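You operate a simulated robot arm through the tools that you are given. There is no shell and no other tool. Be economical: measure what you need, move in short steps, check, and stop when the job is done.

You run a simulated robot arm. Do the job below in one go: nothing can be reset, and whatever is moved stays where it is left.

TASK
Press STOP, lift the girder off crane 1's rail, press RESET and park the crane.
Fine: STOP once; the girder goes into the yellow tray; run to PARK with the power on, then put the latch on; leave the containers and crane 2 as they are.

Only the result counts: the job must be done as asked and must still hold three seconds after the hand-in. Knocking over, shifting, dropping, spilling or breaking anything else fails it.

THE ROBOT
A 7-joint arm with a two-finger gripper on a trunk, on a base that drives. Base frame: it is fixed to the floor where the robot stands at the start and does not move with it; the origin is under the middle of the robot, x ahead of it, y to its left, z up; the surface under the hand at the start is at about z = 760. Readings come in mm, rad, newtons and seconds.
With the tool pointing down near the work surface it reaches from about 380 to 780 mm from the robot's upright axis, wherever it stands. Its first joint turns from -2.496 to 2.496 rad. Places, roughly: blue container [1500, -250, 750]; blue latch [600, -4900, 900]; gantry crane one [1200, -600, 1000]; gantry crane two [1200, -4600, 1000]; grab of crane two [1200, -5000, 1000]; green container [1500, -750, 750]; green latch [600, -400, 900]; grey container [1250, -500, 750]; inside of the tray beside crane 1 [600, -700, 800]; lock lever of crane two [500, -4900, 800]; orange container [1250, -750, 750]; power switch of crane one [500, -100, 800]; red container [1000, -750, 750]; red lorry [1500, -250, 750]; reset button [500, -200, 800]; stop button [500, -200, 800]. Payload 2.45 kg.
The tool frame sits at the grasp point between the pads (the TCP): z along the fingers, y along the line on which they close. The tips reach 26 mm beyond it. Largest opening 96 mm; the body of the gripper starts 69 mm behind the TCP.
Orientation is told as [roll, pitch, yaw] about the base's x, y, z axes, in that order, counted from this pose: with the fingers straight down and closing along the base's y, the tool's x points along the base's -x, its y along +y and its z along -z.

THE INTERFACE
- The arm moves only by the tool send_rows. Its argument "targets" is a list of rows, each a list of 7 numbers: the shift along the base's x, y, z in units of 30 mm (1.0 is 30 mm), then the turn, a rotation vector about the base's x, y, z in units of 4 degrees (1.0 is 4 degrees), then the gripper command, from -1 (shut) to 1 (fully open), values between in proportion. In form: [[dx, dy, dz, rx, ry, rz, fingers], ...]. A call has 1 to 20 rows; each row shifts and turns the commanded pose from where the row before left it. A call with a number of a shift or a turn outside -1 to 1 is refused whole. A row lasts 0.2 s, in which the tool goes at most 50 mm and 0.15 rad; a call with a longer step from one row to the next is refused whole, and so is a gripper value outside its range. Where a pose cannot be reached the arm comes as near as it can. A force on the tool above 90 N (or 10 N above the force at the start of the call, whichever is more), or a blocked arm, ends the call early, and 0.2 s more pass. Each finger halts on what it meets, pressing with about 23 N; the grip force reading is that of the motor and also rises with nothing between the fingers. The clock runs only during rows and for 0.2 s after the last one: add rows that do not move to give the fingers time. The reply holds the time, the measured pose of the TCP, the force on the tool along the base axes, the opening and the grip force, in the units named above and with some noise, with the torque about the TCP (base axes, N m) and any sound that the robot's microphone picked up.
- Cameras (640 x 400 px; columns grow to the right, rows downward): "scene" is now at [-1.1, 116.1, 1502.8]; the picture's right is [-0.80, -0.60, 0.00], its down [-0.42, 0.57, -0.71] and it looks along [0.42, -0.57, -0.71] (base axes); focal length 286 px, centre (320, 200). "wrist" rides on the gripper at [82, 3, -98] in the tool frame; the picture's right is [-0.04, 1.00, 0.00], its down [-0.73, -0.03, -0.68] and it looks along [-0.68, -0.03, 0.73] (tool axes); focal length 256 px, centre (320, 200). There is no depth. A picture from a camera that has moved, and an enlarged one, comes with that camera's place and axes in the base frame and with its lens.
- get_image(camera): a new picture of that camera. It takes no simulated time.
- lift_body(by): slides the trunk up (or, below 0, down) by that many mm; the arm and the scene camera ride with it, the base frame stays. It gives what a move gives, with no picture.
- roll_base(legs): drives the robot by 1 to 6 legs, each [ahead, turn to the left] in mm and rad, along the robot's own axes; the way and the turn of a leg run together, so that a leg with both is an arc; at most 1500 mm and 3.142 rad a leg. The arm and the cameras ride along, it lands a little off, and it stops where it bumps. It gives what a move gives.
- turn_head(pan, tilt): turns the head with the scene camera to pan (to the left, within 2.705 rad either way) and tilt (down, from -0.506 to 1.204), counted from straight ahead of the robot. It gives what a move gives.
- inspect(camera, box): a new picture of the part [left, top, right, bottom] of that camera's present view, enlarged. It takes no simulated time.
- close_job(): hands the job in; it is judged then, once.

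Work in short steps. Places have to be worked out from the pictures, the camera data and where the tool is seen: move nearer, look again, correct. Check each grasp and each placing, and mend what went wrong. You have 120 turns and 90 pictures in all, those below and enlarged ones among them. Open the gripper and draw the arm clear of the work before you hand the job in, unless the task says otherwise; then end with one line.

The tools are called as name(argument=value, ...) on one line, values as JSON. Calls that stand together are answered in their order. send_rows: Moves the arm, as the interface text tells. Its arguments: {"type":"object","properties":{"targets":{"type":"array"}},"required":["targets"]} The other tools are called the same way: lift_body (by) slides the trunk up or down; roll_base (legs) drives the base; turn_head (pan, tilt) turns the head that bears the scene camera; get_image (camera) takes a picture; inspect (camera, box) takes an enlarged picture of a part of a camera's view; close_job () hands the job in.

At the start:

```text
time: 0.0
position: [552.2, -233.2, 1150.6]
tcp_rot: [0.001, -0.001, 0.001]
contact_force: [-0.8, 0.8, 0.4]
moment: [0.04, 0.02, 0.01]
opening: 95.9
gripper_force: 0.1
trunk travel left (down, up): [-550.0, 90.0]
robot x, y, heading: [0.0, -0.4, -0.0]
head pan, tilt: [-0.932, 0.784]
```

scene: 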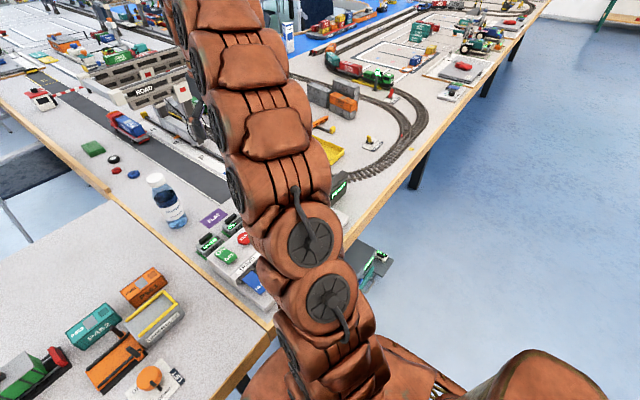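
wrist: 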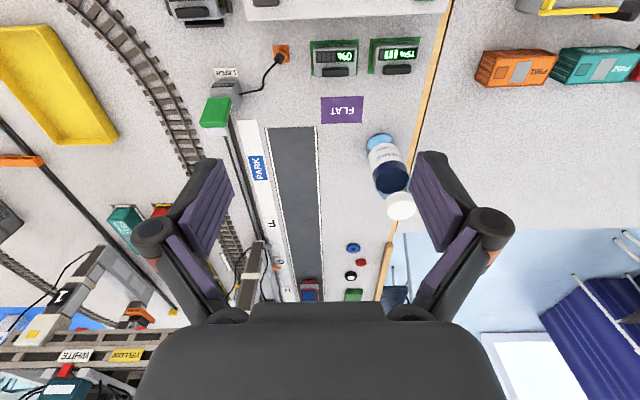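

The arm blocks much of the scene view. I'll look at enlarged pieces of the wrist view and turn the head for a better look at crane 1.

inspect(camera="wrist", box=[0, 0, 460, 290])

turn_head(pan=-0.3, tilt=0.6)

get_image(camera="scene")

```text
1.38 times, centred on (230, 145) of wrist
camera zoom: at [471.9, -229.8, 1248.7], right [0.04, 1.0, 0.0], down [0.73, -0.03, 0.68], along [0.68, -0.03, -0.73], focal length 353 px, centre (444, 276)
```

zoom: 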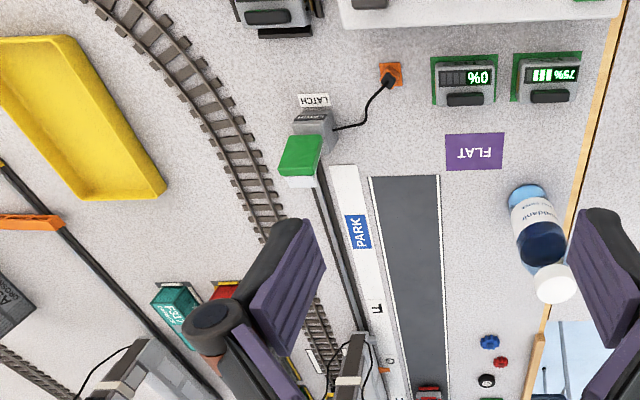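

```text
time: 1.0
position: [552.2, -232.9, 1150.5]
tcp_rot: [0.001, 0.0, 0.004]
contact_force: [0.4, 0.1, 0.1]
moment: [0.0, -0.01, -0.01]
opening: 96.1
gripper_force: 0.1
trunk travel left (down, up): [-550.0, 90.0]
robot x, y, heading: [-1.5, -1.0, 0.001]
head pan, tilt: [-0.3, 0.6]
```

```text
86 pictures are left
camera scene: at [34.8, 155.3, 1518.3], right [-0.3, -0.95, 0.0], down [-0.54, 0.17, -0.82], along [0.79, -0.24, -0.57], focal length 286 px, centre (320, 200)
```

scene: 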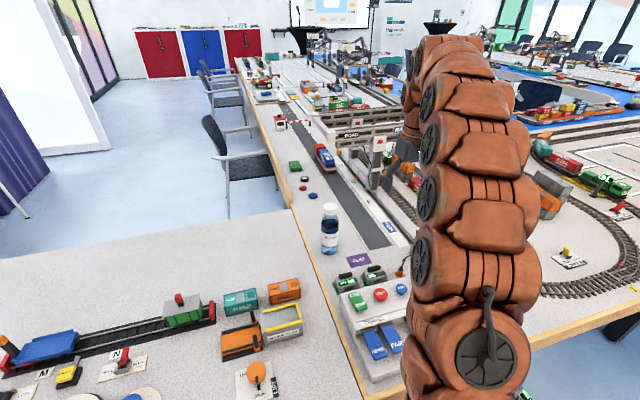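

The control panel shows at about (375,315); I enlarge it and the crane region.

inspect(camera="scene", box=[310, 250, 420, 390])

inspect(camera="scene", box=[260, 80, 430, 250])

```text
2.86 times, centred on (365, 320) of scene
camera zoom: at [34.8, 155.3, 1518.3], right [-0.3, -0.95, 0.0], down [-0.54, 0.17, -0.82], along [0.79, -0.24, -0.57], focal length 816 px, centre (191, -143)
```

zoom: 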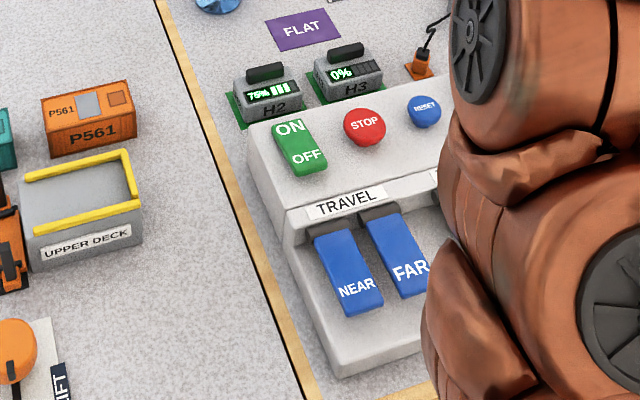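

```text
2.35 times, centred on (345, 165) of scene
camera zoom: at [34.8, 155.3, 1518.3], right [-0.3, -0.95, 0.0], down [-0.54, 0.17, -0.82], along [0.79, -0.24, -0.57], focal length 672 px, centre (261, 282)
```

zoom: 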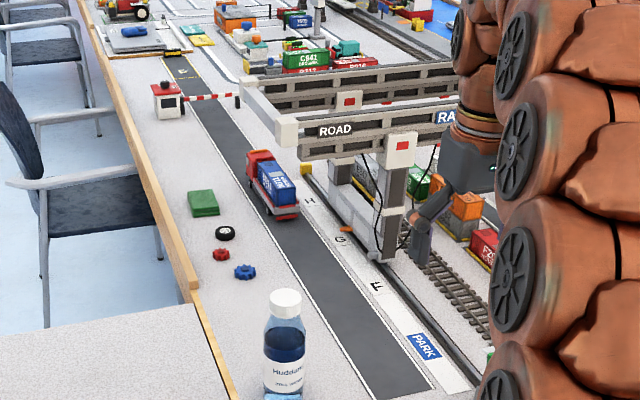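

I move the arm to the right (y−240) to clear the scene camera's view of the panel and crane.

send_rows(targets=[[0, -1, 0, 0, 0, 0, 1], [0, -1, 0, 0, 0, 0, 1], [0, -1, 0, 0, 0, 0, 1], [0, -1, 0, 0, 0, 0, 1], [0, -1, 0, 0, 0, 0, 1], [0, -1, 0, 0, 0, 0, 1], [0, -1, 0, 0, 0, 0, 1], [0, -1, 0, 0, 0, 0, 1], [0, -1, 0, 0, 0, 0, 1], [0, -1, 0, 0, 0, 0, 1]])

get_image(camera="scene")

get_image(camera="wrist")

```text
time: 3.2
position: [549.4, -351.6, 1143.4]
tcp_rot: [0.0, 0.001, 0.001]
contact_force: [-0.1, -1.4, 0.3]
moment: [0.03, 0.01, 0.0]
opening: 96.1
gripper_force: 0.0
out of reach, approached as far as the arm can: row 4, 5, 6, 7, 8, 9, 10
trunk travel left (down, up): [-550.0, 90.0]
robot x, y, heading: [-1.7, -3.3, 0.001]
head pan, tilt: [-0.3, 0.6]
```

```text
83 pictures are left
camera scene: at [34.9, 155.3, 1518.4], right [-0.3, -0.96, 0.0], down [-0.54, 0.17, -0.83], along [0.79, -0.24, -0.56], focal length 286 px, centre (320, 200)
```

scene: 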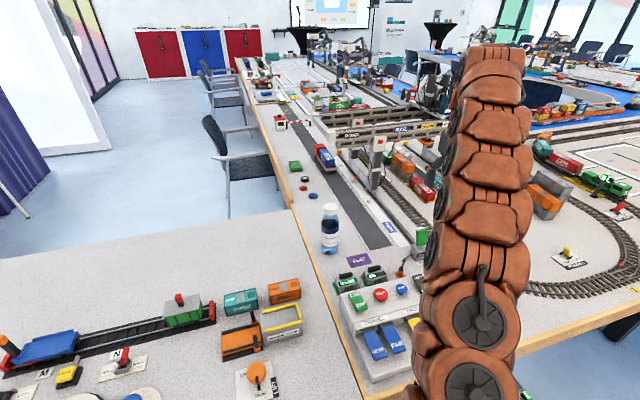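

```text
82 pictures are left
camera wrist: at [469.4, -348.2, 1241.2], right [0.04, 1.0, 0.0], down [0.73, -0.03, 0.68], along [0.68, -0.03, -0.73], focal length 256 px, centre (320, 200)
```

wrist: 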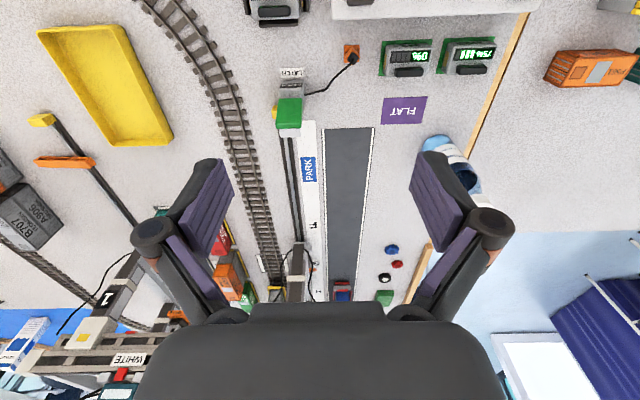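

The panel (ON/OFF, STOP, RESET, two travel rockers) and a rail with an orange bar across it near the tray are visible. I enlarge these.

inspect(camera="wrist", box=[0, 0, 320, 200])

inspect(camera="scene", box=[320, 110, 450, 270])

inspect(camera="scene", box=[330, 250, 450, 390])

```text
2.00 times, centred on (160, 100) of wrist
camera zoom: at [469.4, -348.2, 1241.2], right [0.04, 1.0, 0.0], down [0.73, -0.03, 0.68], along [0.68, -0.03, -0.73], focal length 512 px, centre (640, 400)
```

zoom: 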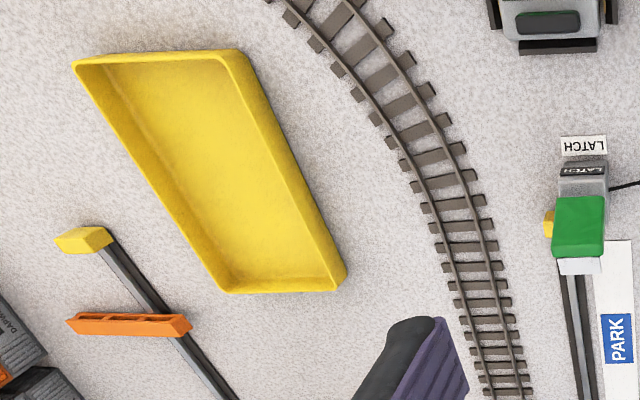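

```text
2.50 times, centred on (385, 190) of scene
camera zoom: at [34.9, 155.3, 1518.4], right [-0.3, -0.96, 0.0], down [-0.54, 0.17, -0.83], along [0.79, -0.24, -0.56], focal length 714 px, centre (158, 225)
```

zoom: 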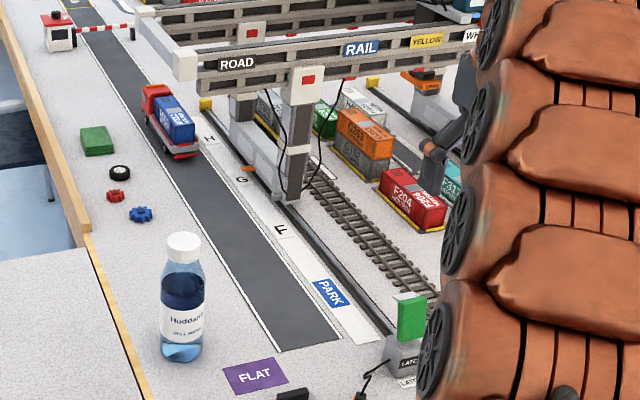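

```text
2.86 times, centred on (390, 320) of scene
camera zoom: at [34.9, 155.3, 1518.4], right [-0.3, -0.96, 0.0], down [-0.54, 0.17, -0.83], along [0.79, -0.24, -0.56], focal length 816 px, centre (120, -143)
```

zoom: 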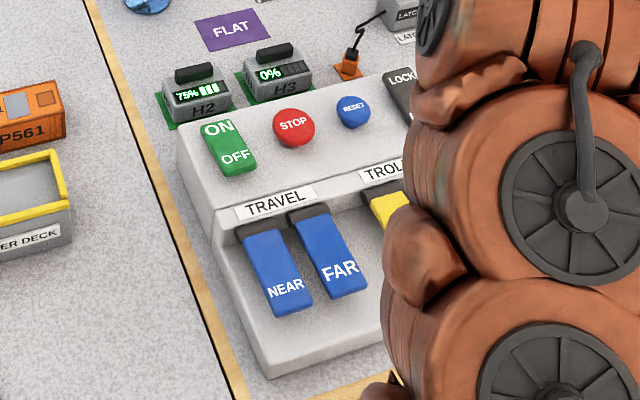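

STOP estimated at about [490,-168,820], ON/OFF [494,-99], RESET [494,-239]. I move above STOP with the gripper closing, staying ~80 mm above, then check.

send_rows(targets=[[-0.238, 0.767, -0.89, 0, 0, 0, -1], [-0.238, 0.767, -0.89, 0, 0, 0, -1], [-0.238, 0.767, -0.89, 0, 0, 0, -1], [-0.238, 0.767, -0.89, 0, 0, 0, -1], [-0.238, 0.767, -0.89, 0, 0, 0, -1], [-0.238, 0.767, -0.89, 0, 0, 0, -1], [-0.238, 0.767, -0.89, 0, 0, 0, -1], [-0.238, 0.767, -0.89, 0, 0, 0, -1]])

get_image(camera="wrist")

get_image(camera="scene")

```text
time: 5.0
position: [495.9, -167.5, 929.0]
tcp_rot: [0.0, -0.001, 0.001]
contact_force: [0.7, -0.5, 0.4]
moment: [-0.02, 0.01, 0.0]
opening: 0.2
gripper_force: 23.0
trunk travel left (down, up): [-550.0, 90.0]
robot x, y, heading: [-0.4, -1.8, -0.002]
head pan, tilt: [-0.3, 0.6]
```

```text
78 pictures are left
camera wrist: at [413.4, -164.2, 1027.0], right [0.04, 1.0, 0.0], down [0.73, -0.03, 0.68], along [0.68, -0.03, -0.73], focal length 256 px, centre (320, 200)
```

wrist: 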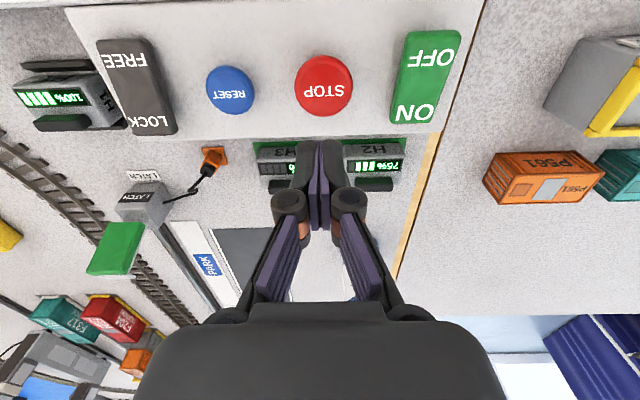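

```text
77 pictures are left
camera scene: at [34.7, 155.3, 1518.4], right [-0.3, -0.96, 0.0], down [-0.54, 0.17, -0.83], along [0.79, -0.24, -0.56], focal length 286 px, centre (320, 200)
```

scene: 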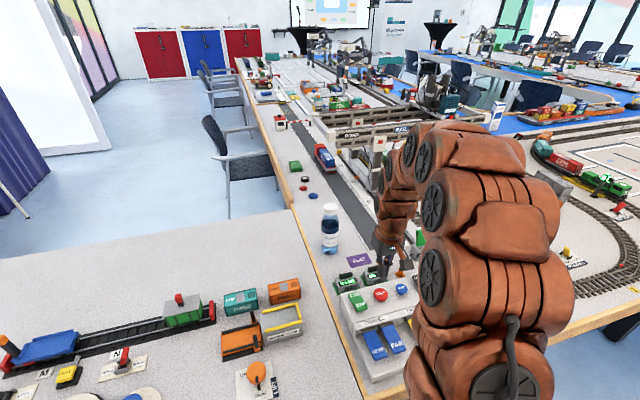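

STOP refined to [483,-165,~822]. I shift x −13 and come down to just above it.

send_rows(targets=[[-0.43, 0.08, -0.8, 0, 0, 0, -1], [0, 0, -0.8, 0, 0, 0, -1], [0, 0, -0.5, 0, 0, 0, -1], [0, 0, -0.2, 0, 0, 0, -1]])

get_image(camera="wrist")

```text
time: 6.0
position: [480.7, -165.6, 863.1]
tcp_rot: [-0.002, -0.003, 0.002]
contact_force: [-5.1, -4.6, 30.0]
moment: [-0.09, 0.23, 0.01]
opening: 6.0
gripper_force: 28.5
trunk travel left (down, up): [-550.0, 90.0]
robot x, y, heading: [-0.4, -2.4, 0.003]
head pan, tilt: [-0.3, 0.6]
heard: click
```

```text
76 pictures are left
camera wrist: at [400.0, -162.1, 960.7], right [0.04, 1.0, 0.0], down [0.73, -0.03, 0.68], along [0.68, -0.03, -0.73], focal length 256 px, centre (320, 200)
```

wrist: 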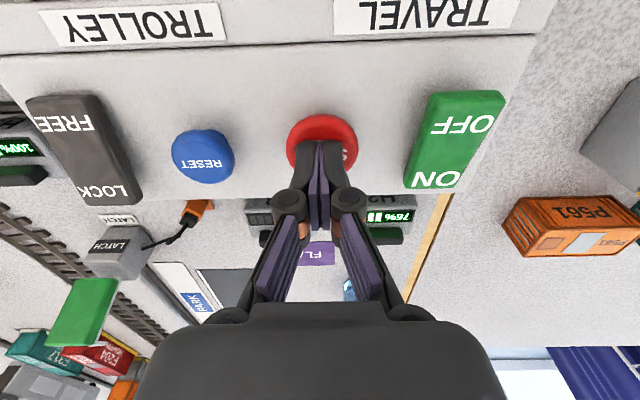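

A click was heard with 30 N: STOP was pressed. I rise straight up, and look.

send_rows(targets=[[0, 0, 0.5, 0, 0, 0, -1], [0, 0, 1, 0, 0, 0, -1], [0, 0, 1, 0, 0, 0, -1], [0, 0, 1, 0, 0, 0, -1], [0, 0, 1, 0, 0, 0, -1]])

get_image(camera="wrist")

inspect(camera="scene", box=[330, 250, 450, 390])

```text
time: 7.2
position: [480.6, -164.9, 994.8]
tcp_rot: [0.0, 0.0, 0.003]
contact_force: [-0.7, -0.7, 0.3]
moment: [0.01, 0.02, 0.02]
opening: 0.0
gripper_force: 28.8
trunk travel left (down, up): [-550.0, 90.0]
robot x, y, heading: [-1.9, -2.9, 0.001]
head pan, tilt: [-0.3, 0.6]
```

```text
75 pictures are left
camera wrist: at [400.8, -162.0, 1092.3], right [0.04, 1.0, 0.0], down [0.73, -0.03, 0.68], along [0.68, -0.03, -0.73], focal length 256 px, centre (320, 200)
```

wrist: 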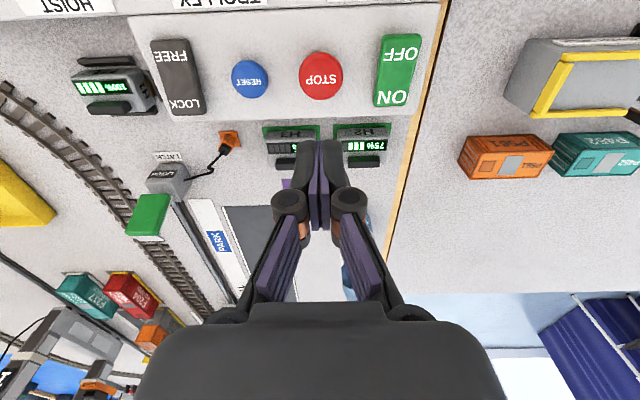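

```text
2.86 times, centred on (390, 320) of scene
camera zoom: at [35.0, 155.3, 1518.4], right [-0.3, -0.96, 0.0], down [-0.54, 0.17, -0.82], along [0.79, -0.24, -0.57], focal length 816 px, centre (120, -143)
```

zoom: 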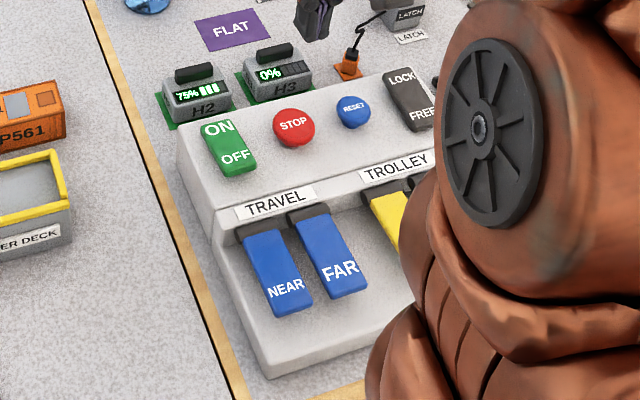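

STOP is done. I raise the arm and drive the base right (turn right, ahead, turn back) to get within reach of the girder at roughly [756,-898].

send_rows(targets=[[0, 0, 1, 0, 0, 0, -1], [0, 0, 1, 0, 0, 0, -1], [0, 0, 1, 0, 0, 0, -1], [0, 0, 1, 0, 0, 0, 1], [0, 0, 1, 0, 0, 0, 1]])

roll_base(legs=[[0, -1.5708], [820, 0], [0, 1.5708]])

turn_head(pan=0.3, tilt=0.7)

get_image(camera="scene")

get_image(camera="wrist")

```text
time: 8.4
position: [483.4, -163.1, 1144.3]
tcp_rot: [-0.001, 0.002, 0.002]
contact_force: [0.4, -0.4, -0.2]
moment: [-0.03, 0.03, -0.03]
opening: 53.8
gripper_force: 0.0
trunk travel left (down, up): [-550.0, 90.0]
robot x, y, heading: [2.0, -1.0, 0.004]
head pan, tilt: [-0.3, 0.6]
```

```text
time: 14.6
position: [-109.7, -764.5, 1145.1]
tcp_rot: [-0.001, 0.002, -1.489]
contact_force: [2.0, 0.1, 0.3]
moment: [0.0, 0.09, 0.0]
opening: 96.0
gripper_force: 0.1
trunk travel left (down, up): [-550.0, 90.0]
robot x, y, heading: [-9.5, -270.2, -1.285]
head pan, tilt: [-0.3, 0.6]
stopped in leg 2: the robot was blocked; the commanded pose is now the measured one
```

```text
time: 15.6
position: [-111.1, -765.2, 1144.1]
tcp_rot: [0.001, 0.0, -1.487]
contact_force: [-0.3, 0.0, 0.0]
moment: [0.04, 0.04, 0.0]
opening: 95.9
gripper_force: 0.0
trunk travel left (down, up): [-550.0, 90.0]
robot x, y, heading: [-8.7, -271.6, -1.286]
head pan, tilt: [0.3, 0.7]
```

```text
73 pictures are left
camera scene: at [200.4, -241.1, 1509.7], right [-0.84, -0.55, 0.0], down [-0.35, 0.54, -0.77], along [0.42, -0.64, -0.64], focal length 286 px, centre (320, 200)
```

scene: 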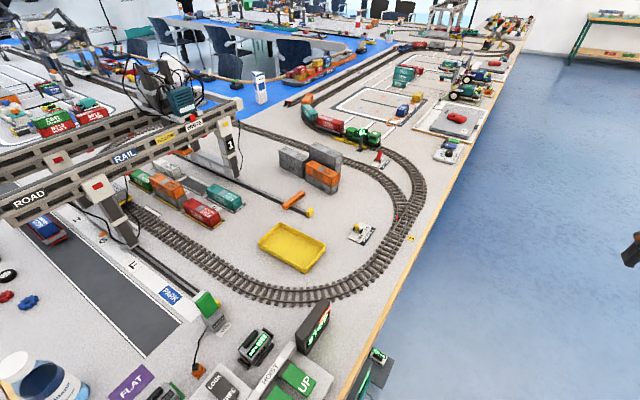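

```text
72 pictures are left
camera wrist: at [-113.9, -682.1, 1241.9], right [1.0, 0.04, 0.0], down [0.03, -0.73, 0.68], along [0.03, -0.68, -0.73], focal length 256 px, centre (320, 200)
```

wrist: 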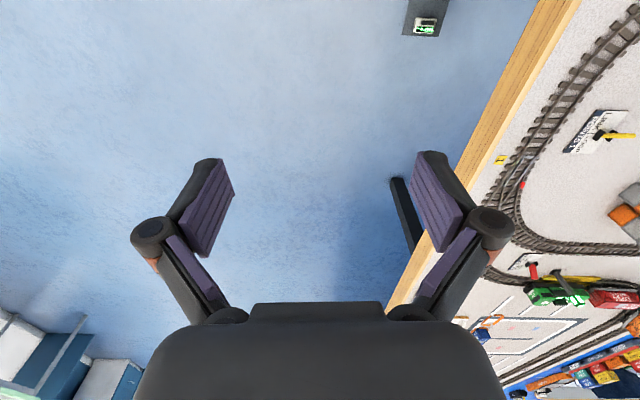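

The base bumped on its left front (near the table). I back off, swing further from the table, then drive on.

roll_base(legs=[[-100, 0], [0, -0.915], [270, 0], [0, 0.63], [430, 0], [0, 1.5708]])

get_image(camera="scene")

```text
time: 28.4
position: [239.0, -1058.4, 1145.0]
tcp_rot: [0.003, -0.001, -0.21]
contact_force: [-0.2, -0.5, -0.2]
moment: [-0.03, 0.0, 0.0]
opening: 95.8
gripper_force: 0.1
trunk travel left (down, up): [-550.0, 90.0]
robot x, y, heading: [-202.1, -817.8, -0.015]
head pan, tilt: [0.3, 0.7]
```

```text
71 pictures are left
camera scene: at [-168.7, -609.0, 1509.7], right [0.28, -0.96, 0.0], down [-0.62, -0.18, -0.76], along [0.73, 0.22, -0.64], focal length 286 px, centre (320, 200)
```

scene: 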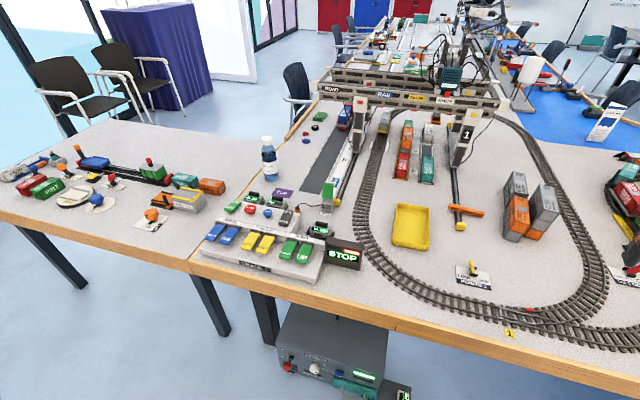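

A good view: the girder lies across the rail end near [745,-902], tray centre near [623,-720]. There's a cabinet on the floor at y≈-400..-820, so I shift right while advancing.

roll_base(legs=[[0, -0.65], [230, 0], [0, 0.665], [40, 0]])

turn_head(pan=0.1, tilt=0.8)

get_image(camera="scene")

get_image(camera="wrist")

```text
time: 31.6
position: [160.4, -1409.2, 1145.6]
tcp_rot: [0.001, -0.003, -0.861]
contact_force: [-3.6, -2.8, -0.1]
moment: [0.22, -0.44, -0.03]
opening: 96.0
gripper_force: 0.0
trunk travel left (down, up): [-550.0, 90.0]
robot x, y, heading: [-59.7, -965.8, -0.793]
head pan, tilt: [0.3, 0.7]
stopped in leg 2: the robot was blocked; the commanded pose is now the measured one
```

```text
time: 32.4
position: [152.7, -1409.3, 1144.3]
tcp_rot: [0.002, -0.002, -0.876]
contact_force: [0.5, -0.2, 0.5]
moment: [-0.01, -0.01, 0.02]
opening: 96.0
gripper_force: 0.1
trunk travel left (down, up): [-550.0, 90.0]
robot x, y, heading: [-62.1, -964.9, -0.763]
head pan, tilt: [0.099, 0.799]
```

```text
70 pictures are left
camera scene: at [90.7, -847.1, 1501.5], right [-0.62, -0.79, 0.0], down [-0.56, 0.44, -0.7], along [0.55, -0.43, -0.72], focal length 286 px, centre (320, 200)
```

scene: 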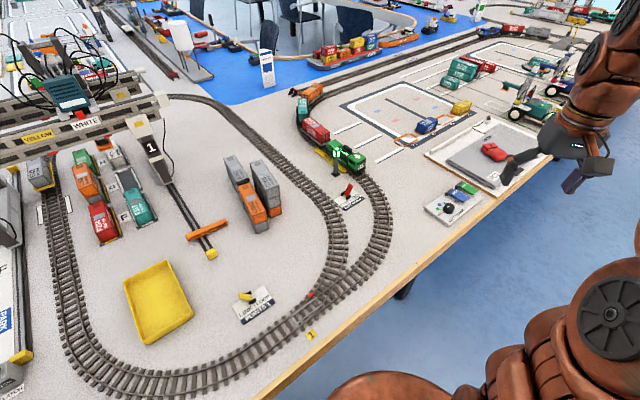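

```text
69 pictures are left
camera wrist: at [102.8, -1344.9, 1242.3], right [0.79, 0.61, 0.0], down [0.45, -0.58, 0.68], along [0.42, -0.54, -0.73], focal length 256 px, centre (320, 200)
```

wrist: 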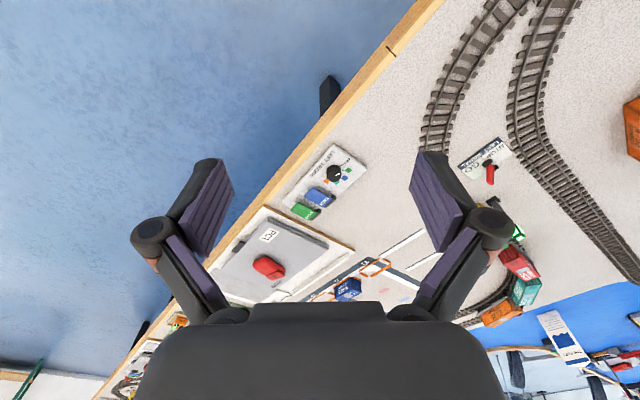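

Blocked again at the left front, by the cabinet. I back off, go further right at a safe distance, then turn and advance beyond the cabinet.

roll_base(legs=[[-150, 0], [0, -0.808], [250, 0], [0, 1.571], [190, 0]])

turn_head(pan=0.35, tilt=0.8)

get_image(camera="scene")

```text
time: 42.2
position: [481.2, -1293.5, 1145.3]
tcp_rot: [0.003, -0.003, -0.129]
contact_force: [-1.0, 0.9, 0.0]
moment: [0.0, 0.0, 0.0]
opening: 95.9
gripper_force: 0.1
trunk travel left (down, up): [-550.0, 90.0]
robot x, y, heading: [21.3, -1109.5, -0.021]
head pan, tilt: [0.099, 0.799]
```

```text
time: 43.0
position: [480.2, -1292.6, 1144.7]
tcp_rot: [0.001, -0.001, -0.13]
contact_force: [-0.1, -0.9, -0.7]
moment: [0.03, 0.04, 0.04]
opening: 96.2
gripper_force: 0.1
trunk travel left (down, up): [-550.0, 90.0]
robot x, y, heading: [22.9, -1105.9, -0.02]
head pan, tilt: [0.351, 0.799]
```

```text
68 pictures are left
camera scene: at [51.8, -896.2, 1501.5], right [0.32, -0.95, 0.0], down [-0.68, -0.23, -0.7], along [0.66, 0.23, -0.72], focal length 286 px, centre (320, 200)
```

scene: 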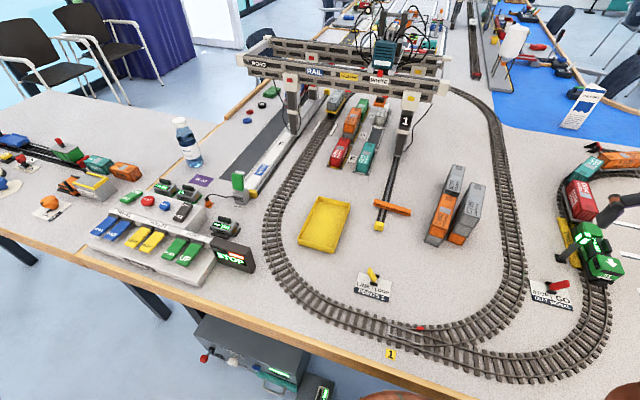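

Clear view now. Girder at about [747,-913]; I advance 50 mm more for reach and enlarge the girder.

roll_base(legs=[[50, 0.02]])

inspect(camera="scene", box=[280, 100, 500, 260])

```text
time: 44.0
position: [530.4, -1280.6, 1146.3]
tcp_rot: [0.005, -0.002, -0.095]
contact_force: [-0.5, -0.1, 0.1]
moment: [0.0, -0.03, 0.01]
opening: 95.8
gripper_force: 0.0
trunk travel left (down, up): [-550.0, 90.0]
robot x, y, heading: [66.3, -1109.5, 0.017]
head pan, tilt: [0.351, 0.799]
stopped in leg 1: the robot was blocked; the commanded pose is now the measured one
```

```text
2.50 times, centred on (390, 180) of scene
camera zoom: at [86.9, -899.3, 1501.5], right [0.36, -0.93, 0.0], down [-0.67, -0.26, -0.7], along [0.65, 0.25, -0.72], focal length 714 px, centre (145, 250)
```

zoom: 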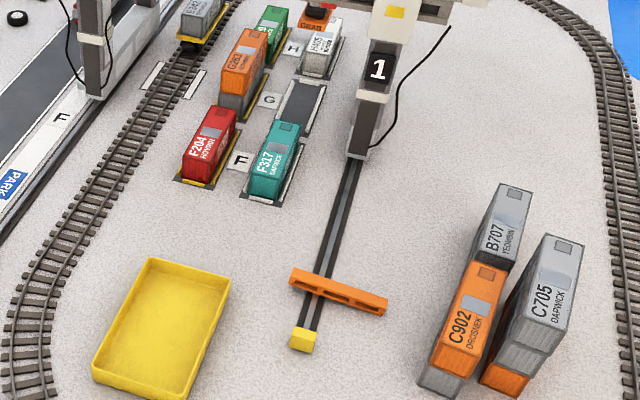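

Girder centre ≈[749,-917,790], ~125 mm long, lying nearly along y. I bring the tool above it while yawing ~90° so the fingers close along x.

send_rows(targets=[[0.3, 0.5, -0.1, 0, 0, 1, 1], [0.3, 0.5, -0.1, 0, 0, 1, 1], [0.3, 0.5, -0.1, 0, 0, 1, 1], [0.3, 0.5, -0.1, 0, 0, 1, 1], [0.3, 0.5, -0.1, 0, 0, 1, 1], [0.3, 0.5, -0.1, 0, 0, 1, 1], [0.3, 0.5, -0.1, 0, 0, 1, 1], [0.3, 0.5, -0.1, 0, 0, 1, 1], [0.3, 0.5, -0.1, 0, 0, 1, 1], [0.3, 0.5, -0.1, 0, 0, 1, 1], [0.3, 0.5, -0.1, 0, 0, 1, 1], [0.3, 0.5, -0.1, 0, 0, 1, 1], [0.3, 0.5, -0.1, 0, 0, 1, 1], [0.3, 0.5, -0.1, 0, 0, 1, 1], [0.3, 0.5, -0.2, 0, 0, 1, 1], [0.3, 0.5, -0.2, 0, 0, 1, 1], [0.3, 0.5, -0.2, 0, 0, 1, 1], [0.3, 0.5, -0.2, 0, 0, 1, 1], [0.3, 0.5, -0.2, 0, 0, 1, 1], [0.3, 0.5, -0.2, 0, 0, 1, 1]])

send_rows(targets=[[0.3, 0.5, -0.5, 0, 0, 1, 1], [0.3, 0.5, -0.5, 0, 0, 1, 1], [0.3, 0.5, -0.5, 0, 0, 1, 1]])

get_image(camera="wrist")

get_image(camera="scene")

```text
time: 48.2
position: [709.9, -981.7, 1066.8]
tcp_rot: [0.003, -0.002, 1.304]
contact_force: [-1.0, -0.1, 0.9]
moment: [0.02, -0.02, 0.0]
opening: 96.1
gripper_force: 0.1
trunk travel left (down, up): [-550.0, 90.0]
robot x, y, heading: [63.8, -1110.2, 0.027]
head pan, tilt: [0.351, 0.799]
```

```text
time: 49.0
position: [736.8, -936.1, 1021.2]
tcp_rot: [0.002, -0.001, 1.513]
contact_force: [-0.4, -0.5, 0.7]
moment: [0.01, 0.01, 0.02]
opening: 95.8
gripper_force: 0.1
trunk travel left (down, up): [-550.0, 90.0]
robot x, y, heading: [62.1, -1113.0, 0.017]
head pan, tilt: [0.351, 0.799]
```

```text
66 pictures are left
camera wrist: at [730.4, -1017.0, 1119.1], right [-1.0, 0.1, 0.0], down [0.07, 0.73, 0.68], along [0.07, 0.68, -0.73], focal length 256 px, centre (320, 200)
```

wrist: 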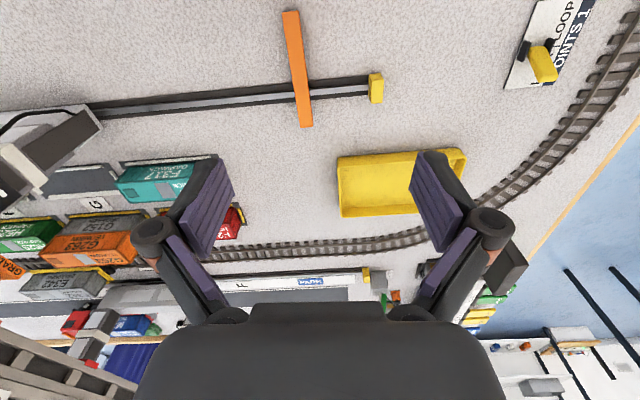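

```text
65 pictures are left
camera scene: at [86.8, -899.2, 1501.5], right [0.36, -0.93, 0.0], down [-0.67, -0.26, -0.7], along [0.65, 0.25, -0.72], focal length 286 px, centre (320, 200)
```

scene: 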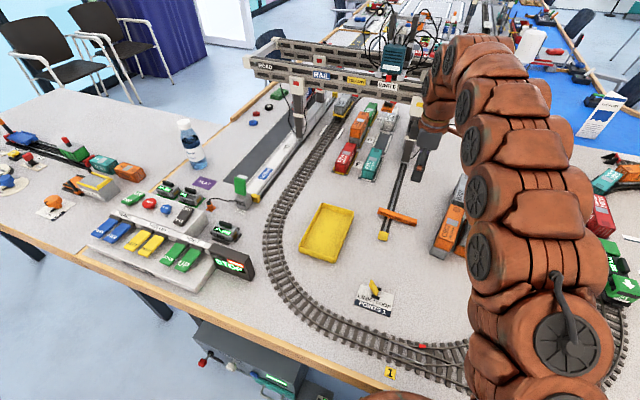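

Combining both views the girder sits at x≈767, y −977…−853, top z≈780, straight along y. I go above it at z≈900 and recheck.

send_rows(targets=[[0.5, 0.5, -0.8, 0, 0, 0.4, 1], [0.5, 0.4, -0.8, 0, 0, 0.4, 1], [0, 0, -0.8, 0, 0, 0, 1], [0, 0, -0.8, 0, 0, 0, 1], [0, 0, -0.8, 0, 0, 0, 1]])

get_image(camera="wrist")

inspect(camera="scene", box=[330, 130, 490, 270])

```text
time: 50.2
position: [766.8, -909.6, 902.0]
tcp_rot: [0.002, -0.002, 1.567]
contact_force: [0.1, -0.7, 0.5]
moment: [-0.04, -0.04, -0.01]
opening: 95.9
gripper_force: 0.0
trunk travel left (down, up): [-550.0, 90.0]
robot x, y, heading: [64.9, -1107.6, 0.017]
head pan, tilt: [0.351, 0.799]
```

```text
64 pictures are left
camera wrist: at [764.6, -990.5, 999.8], right [-1.0, 0.04, 0.0], down [0.03, 0.73, 0.68], along [0.03, 0.68, -0.73], focal length 256 px, centre (320, 200)
```

wrist: 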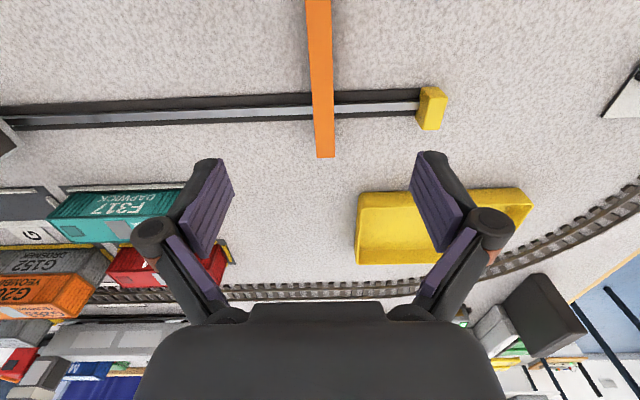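

```text
2.86 times, centred on (410, 200) of scene
camera zoom: at [86.8, -899.1, 1501.5], right [0.36, -0.93, 0.0], down [-0.67, -0.26, -0.7], along [0.65, 0.25, -0.72], focal length 816 px, centre (63, 200)
```

zoom: 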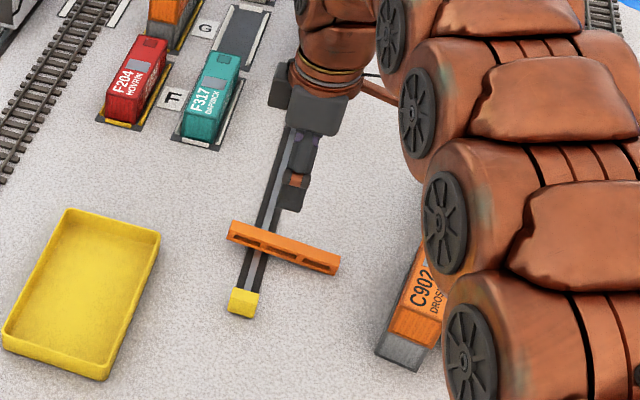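

Girder centre y≈-907, x≈767, with the rail right underneath (y≈-899). I descend slowly at the centre so the tips end just above the rail top.

send_rows(targets=[[0, 0.05, -1, 0, 0, 0, 1], [0, 0.05, -1, 0, 0, 0, 1], [0, 0, -0.8, 0, 0, 0, 1], [0, 0, -0.2, 0, 0, 0, 1], [0, 0, 0, 0, 0, 0, 1]])

inspect(camera="scene", box=[360, 150, 460, 250])

get_image(camera="wrist")

```text
time: 51.4
position: [768.2, -907.5, 810.9]
tcp_rot: [0.0, 0.0, 1.567]
contact_force: [-0.6, 0.7, 0.1]
moment: [0.0, 0.04, 0.01]
opening: 96.0
gripper_force: 0.1
trunk travel left (down, up): [-550.0, 90.0]
robot x, y, heading: [66.6, -1110.2, 0.016]
head pan, tilt: [0.351, 0.799]
```

```text
4.00 times, centred on (410, 200) of scene
camera zoom: at [87.0, -899.1, 1501.5], right [0.36, -0.93, 0.0], down [-0.67, -0.26, -0.7], along [0.65, 0.25, -0.72], focal length 1143 px, centre (-40, 200)
```

zoom: 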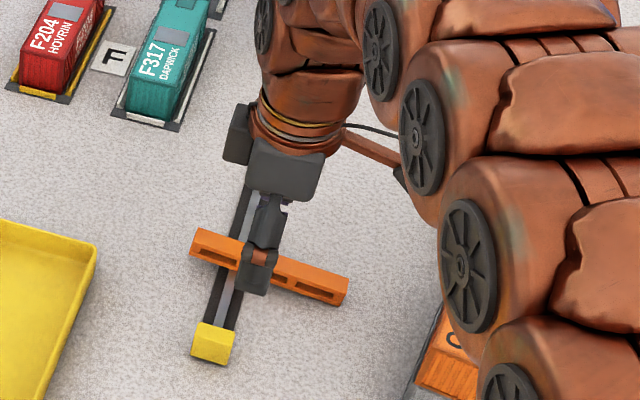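

```text
61 pictures are left
camera wrist: at [764.9, -988.4, 908.5], right [-1.0, 0.04, 0.0], down [0.03, 0.73, 0.68], along [0.03, 0.68, -0.73], focal length 256 px, centre (320, 200)
```

wrist: 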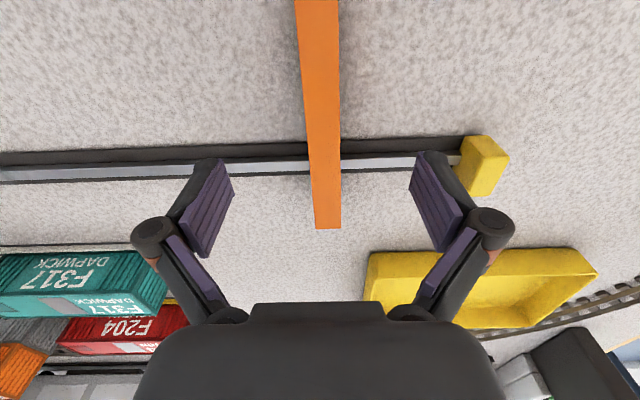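

No contact yet with tips at z≈785. I lower 12 mm more gently and read the force.

send_rows(targets=[[0, 0, -0.13, 0, 0, 0, 1], [0, 0, -0.13, 0, 0, 0, 1], [0, 0, -0.13, 0, 0, 0, 1], [0, 0, 0, 0, 0, 0, 1]])

inspect(camera="wrist", box=[160, 80, 520, 305])

```text
time: 52.4
position: [767.3, -906.1, 799.6]
tcp_rot: [0.005, -0.002, 1.568]
contact_force: [0.2, -0.4, -0.1]
moment: [0.0, -0.03, 0.0]
opening: 96.1
gripper_force: 0.1
trunk travel left (down, up): [-550.0, 90.0]
robot x, y, heading: [63.7, -1109.2, 0.017]
head pan, tilt: [0.351, 0.799]
```

```text
1.78 times, centred on (340, 192) of wrist
camera zoom: at [765.0, -988.1, 897.1], right [-1.0, 0.04, 0.0], down [0.03, 0.73, 0.68], along [0.03, 0.68, -0.73], focal length 455 px, centre (284, 213)
```

zoom: 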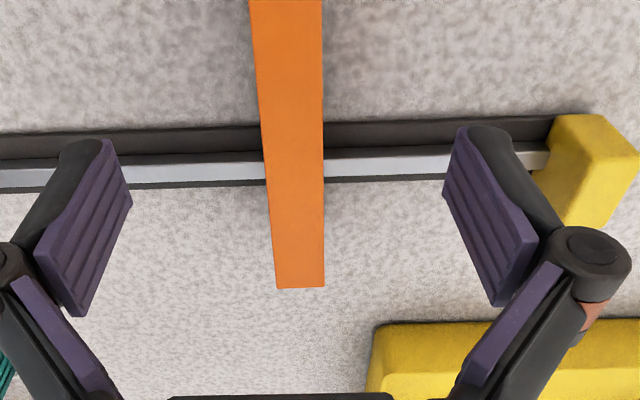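

Girder top is ≈793, tips at ≈774 so they straddle it well. I close the gripper.

send_rows(targets=[[0, 0, 0, 0, 0, 0, -1], [0, 0, 0, 0, 0, 0, -1], [0, 0, 0, 0, 0, 0, -1], [0, 0, 0, 0, 0, 0, -1], [0, 0, 0, 0, 0, 0, -1], [0, 0, 0, 0, 0, 0, -1], [0, 0, 0, 0, 0, 0, -1]])

get_image(camera="wrist")

```text
time: 54.0
position: [767.5, -906.4, 799.5]
tcp_rot: [0.002, -0.001, 1.568]
contact_force: [0.7, 0.6, 1.4]
moment: [-0.07, 0.0, 0.0]
opening: 16.8
gripper_force: 23.4
trunk travel left (down, up): [-550.0, 90.0]
robot x, y, heading: [63.7, -1115.6, 0.018]
head pan, tilt: [0.351, 0.799]
```

```text
59 pictures are left
camera wrist: at [765.0, -988.1, 897.2], right [-1.0, 0.04, 0.0], down [0.03, 0.73, 0.68], along [0.03, 0.68, -0.73], focal length 256 px, centre (320, 200)
```

wrist: 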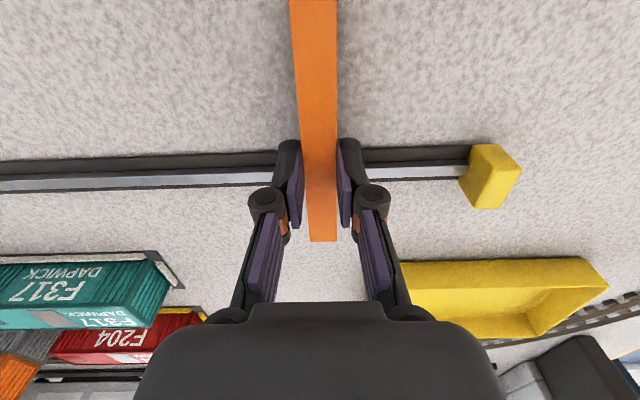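

Gripped at 16.8 mm. I lift straight up and check.

send_rows(targets=[[0, 0, 0.2, 0, 0, 0, -1], [0, 0, 0.4, 0, 0, 0, -1], [0, 0, 0.8, 0, 0, 0, -1], [0, 0, 0.8, 0, 0, 0, -1], [0, 0, 0.8, 0, 0, 0, -1], [0, 0, 0.8, 0, 0, 0, -1]])

get_image(camera="scene")

get_image(camera="wrist")

```text
time: 55.4
position: [768.3, -906.3, 914.0]
tcp_rot: [0.003, -0.002, 1.566]
contact_force: [0.3, -0.4, -0.1]
moment: [-0.02, 0.0, 0.01]
opening: 16.9
gripper_force: 23.1
trunk travel left (down, up): [-550.0, 90.0]
robot x, y, heading: [63.5, -1110.2, 0.019]
head pan, tilt: [0.351, 0.799]
```

```text
58 pictures are left
camera scene: at [87.1, -899.0, 1501.5], right [0.36, -0.93, 0.0], down [-0.67, -0.26, -0.7], along [0.65, 0.25, -0.72], focal length 286 px, centre (320, 200)
```

scene: 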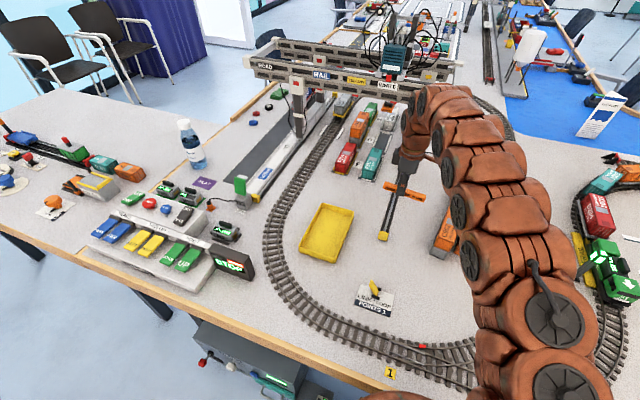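

```text
57 pictures are left
camera wrist: at [764.6, -987.3, 1011.0], right [-1.0, 0.04, 0.0], down [0.04, 0.73, 0.68], along [0.03, 0.68, -0.73], focal length 256 px, centre (320, 200)
```

wrist: 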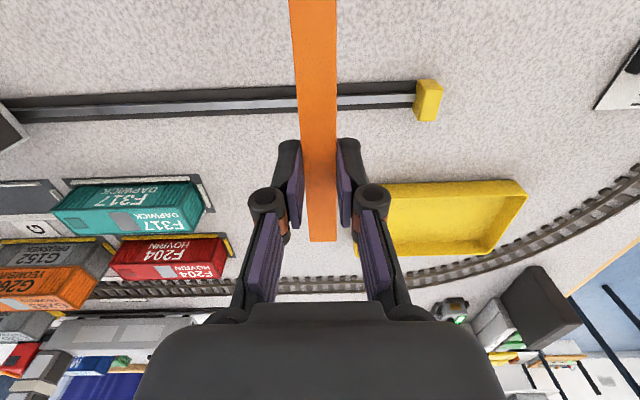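

Girder is held. The tray spans x≈525–724, y≈−662…−790, so the girder must lie along x: I move to over the tray centre [625,-724] while yawing −90°.

send_rows(targets=[[-0.207, 0.265, 0, 0, 0, -1, -1], [-0.207, 0.265, 0, 0, 0, -1, -1], [-0.207, 0.265, 0, 0, 0, -1, -1], [-0.207, 0.265, 0, 0, 0, -1, -1], [-0.207, 0.265, 0, 0, 0, -1, -1], [-0.207, 0.265, 0, 0, 0, -1, -1], [-0.207, 0.265, 0, 0, 0, -1, -1], [-0.207, 0.265, 0, 0, 0, -1, -1], [-0.207, 0.265, 0, 0, 0, -1, -1], [-0.207, 0.265, 0, 0, 0, -1, -1], [-0.207, 0.265, 0, 0, 0, -1, -1], [-0.207, 0.265, 0, 0, 0, -1, -1], [-0.207, 0.265, 0, 0, 0, -1, -1], [-0.207, 0.265, 0, 0, 0, -1, -1], [-0.207, 0.265, 0, 0, 0, -1, -1], [-0.207, 0.265, 0, 0, 0, -1, -1], [-0.207, 0.265, 0, 0, 0, -1, -1], [-0.207, 0.265, 0, 0, 0, -1, -1], [-0.207, 0.265, 0, 0, 0, -1, -1], [-0.207, 0.265, 0, 0, 0, -1, -1]])

send_rows(targets=[[-0.207, 0.265, 0, 0, 0, -1, -1], [-0.207, 0.265, 0, 0, 0, -1, -1], [-0.207, 0.265, 0, 0, 0, -0.45, -1], [0, 0, 0, 0, 0, 0, -1]])

get_image(camera="wrist")

get_image(camera="scene")

```text
time: 59.6
position: [643.6, -744.6, 914.7]
tcp_rot: [0.002, -0.002, 0.169]
contact_force: [-0.3, -0.6, 0.1]
moment: [0.01, 0.01, -0.03]
opening: 16.7
gripper_force: 23.3
trunk travel left (down, up): [-550.0, 90.0]
robot x, y, heading: [66.1, -1112.7, 0.02]
head pan, tilt: [0.351, 0.799]
```

```text
time: 60.6
position: [623.4, -720.0, 915.0]
tcp_rot: [0.001, -0.001, -0.001]
contact_force: [0.4, -0.6, -0.9]
moment: [-0.01, 0.02, -0.01]
opening: 17.1
gripper_force: 22.9
trunk travel left (down, up): [-550.0, 90.0]
robot x, y, heading: [69.3, -1107.4, 0.016]
head pan, tilt: [0.351, 0.799]
```

```text
56 pictures are left
camera wrist: at [543.7, -717.5, 1012.0], right [0.04, 1.0, 0.0], down [0.73, -0.03, 0.68], along [0.68, -0.03, -0.73], focal length 256 px, centre (320, 200)
```

wrist: 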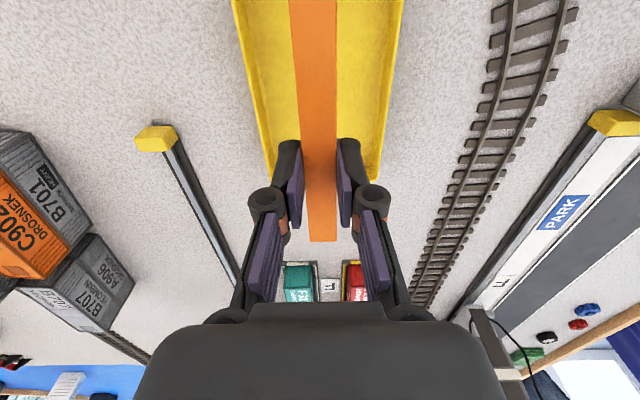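

```text
55 pictures are left
camera scene: at [87.0, -898.9, 1501.4], right [0.36, -0.93, 0.0], down [-0.67, -0.26, -0.7], along [0.65, 0.25, -0.72], focal length 286 px, centre (320, 200)
```

scene: 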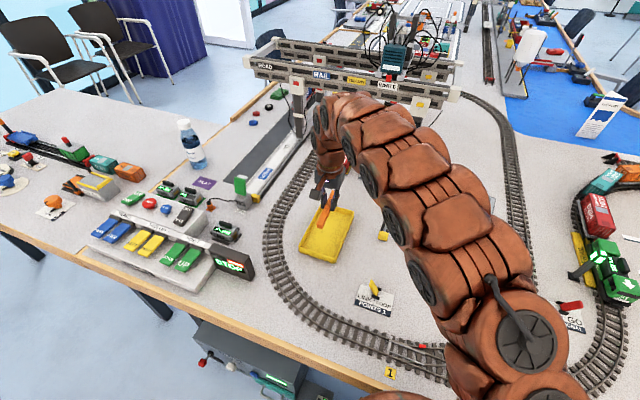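

Well centred. I lower the girder toward the tray floor slowly.

send_rows(targets=[[0, 0, -0.9, 0, 0, 0, -1], [0, 0, -0.9, 0, 0, 0, -1], [0, 0, -0.9, 0, 0, 0, -1], [0, 0, -0.5, 0, 0, 0, -1], [0, 0, -0.2, 0, 0, 0, -1], [0, 0, -0.2, 0, 0, 0, -1], [0, 0, -0.15, 0, 0, 0, -1]])

inspect(camera="scene", box=[280, 180, 380, 270])

```text
time: 62.2
position: [624.6, -721.1, 803.2]
tcp_rot: [0.003, -0.002, 0.001]
contact_force: [-0.5, 0.0, 9.1]
moment: [-0.04, 0.7, 0.1]
opening: 16.9
gripper_force: 22.7
trunk travel left (down, up): [-550.0, 90.0]
robot x, y, heading: [68.5, -1110.9, 0.02]
head pan, tilt: [0.351, 0.799]
```

```text
4.44 times, centred on (330, 225) of scene
camera zoom: at [86.6, -899.3, 1501.7], right [0.36, -0.93, 0.0], down [-0.67, -0.26, -0.7], along [0.65, 0.25, -0.72], focal length 1270 px, centre (276, 89)
```

zoom: 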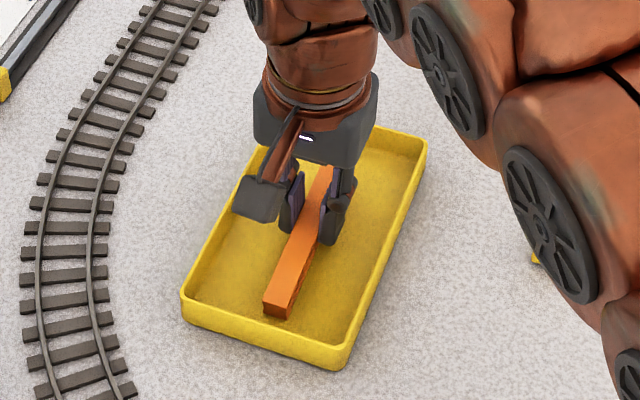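

Contact with the floor (9 N). I open partially (~40 mm) and rise.

send_rows(targets=[[0, 0, -0.05, 0, 0, 0, -1], [0, 0, 0, 0, 0, 0, -0.5], [0, 0, 0, 0, 0, 0, -0.2], [0, 0, 0, 0, 0, 0, -0.2], [0, 0, 0, 0, 0, 0, -0.2], [0, 0, 0.5, 0, 0, 0, -0.2], [0, 0, 1, 0, 0, 0, -0.2], [0, 0, 1, 0, 0, 0, -0.2], [0, 0, 1, 0, 0, 0, -0.2], [0, 0, 1, 0, 0, 0, -0.2], [0, 0, 1, 0, 0, 0, -0.2], [0, 0, 1, 0, 0, 0, -0.2], [0, 0, 1, 0, 0, 0, -0.2], [0, 0, 1, 0, 0, 0, -0.2], [0, 0, 1, 0, 0, 0, -0.2]])

inspect(camera="scene", box=[280, 180, 440, 270])

get_image(camera="wrist")

```text
time: 65.4
position: [623.8, -722.2, 1084.5]
tcp_rot: [0.002, 0.0, 0.0]
contact_force: [-0.1, 0.4, -0.1]
moment: [0.0, 0.05, -0.02]
opening: 38.8
gripper_force: 0.0
trunk travel left (down, up): [-550.0, 90.0]
robot x, y, heading: [64.2, -1112.5, 0.018]
head pan, tilt: [0.351, 0.799]
```

```text
4.00 times, centred on (360, 225) of scene
camera zoom: at [87.0, -898.9, 1501.4], right [0.36, -0.93, 0.0], down [-0.67, -0.26, -0.7], along [0.65, 0.25, -0.72], focal length 1143 px, centre (160, 100)
```

zoom: 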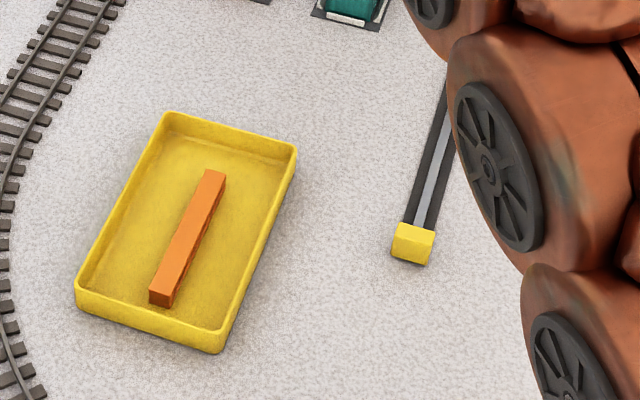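

```text
52 pictures are left
camera wrist: at [543.4, -718.4, 1182.4], right [0.04, 1.0, 0.0], down [0.73, -0.03, 0.68], along [0.68, -0.03, -0.73], focal length 256 px, centre (320, 200)
```

wrist: 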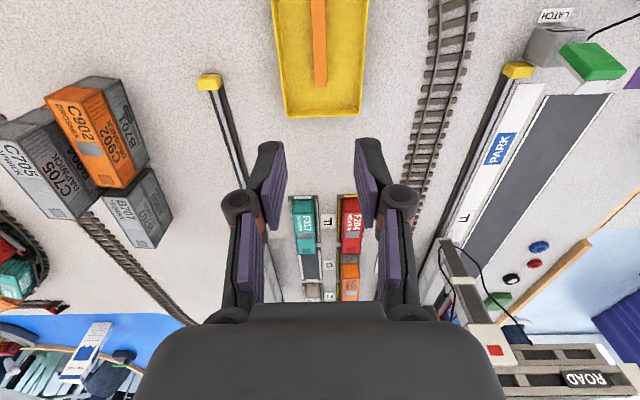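

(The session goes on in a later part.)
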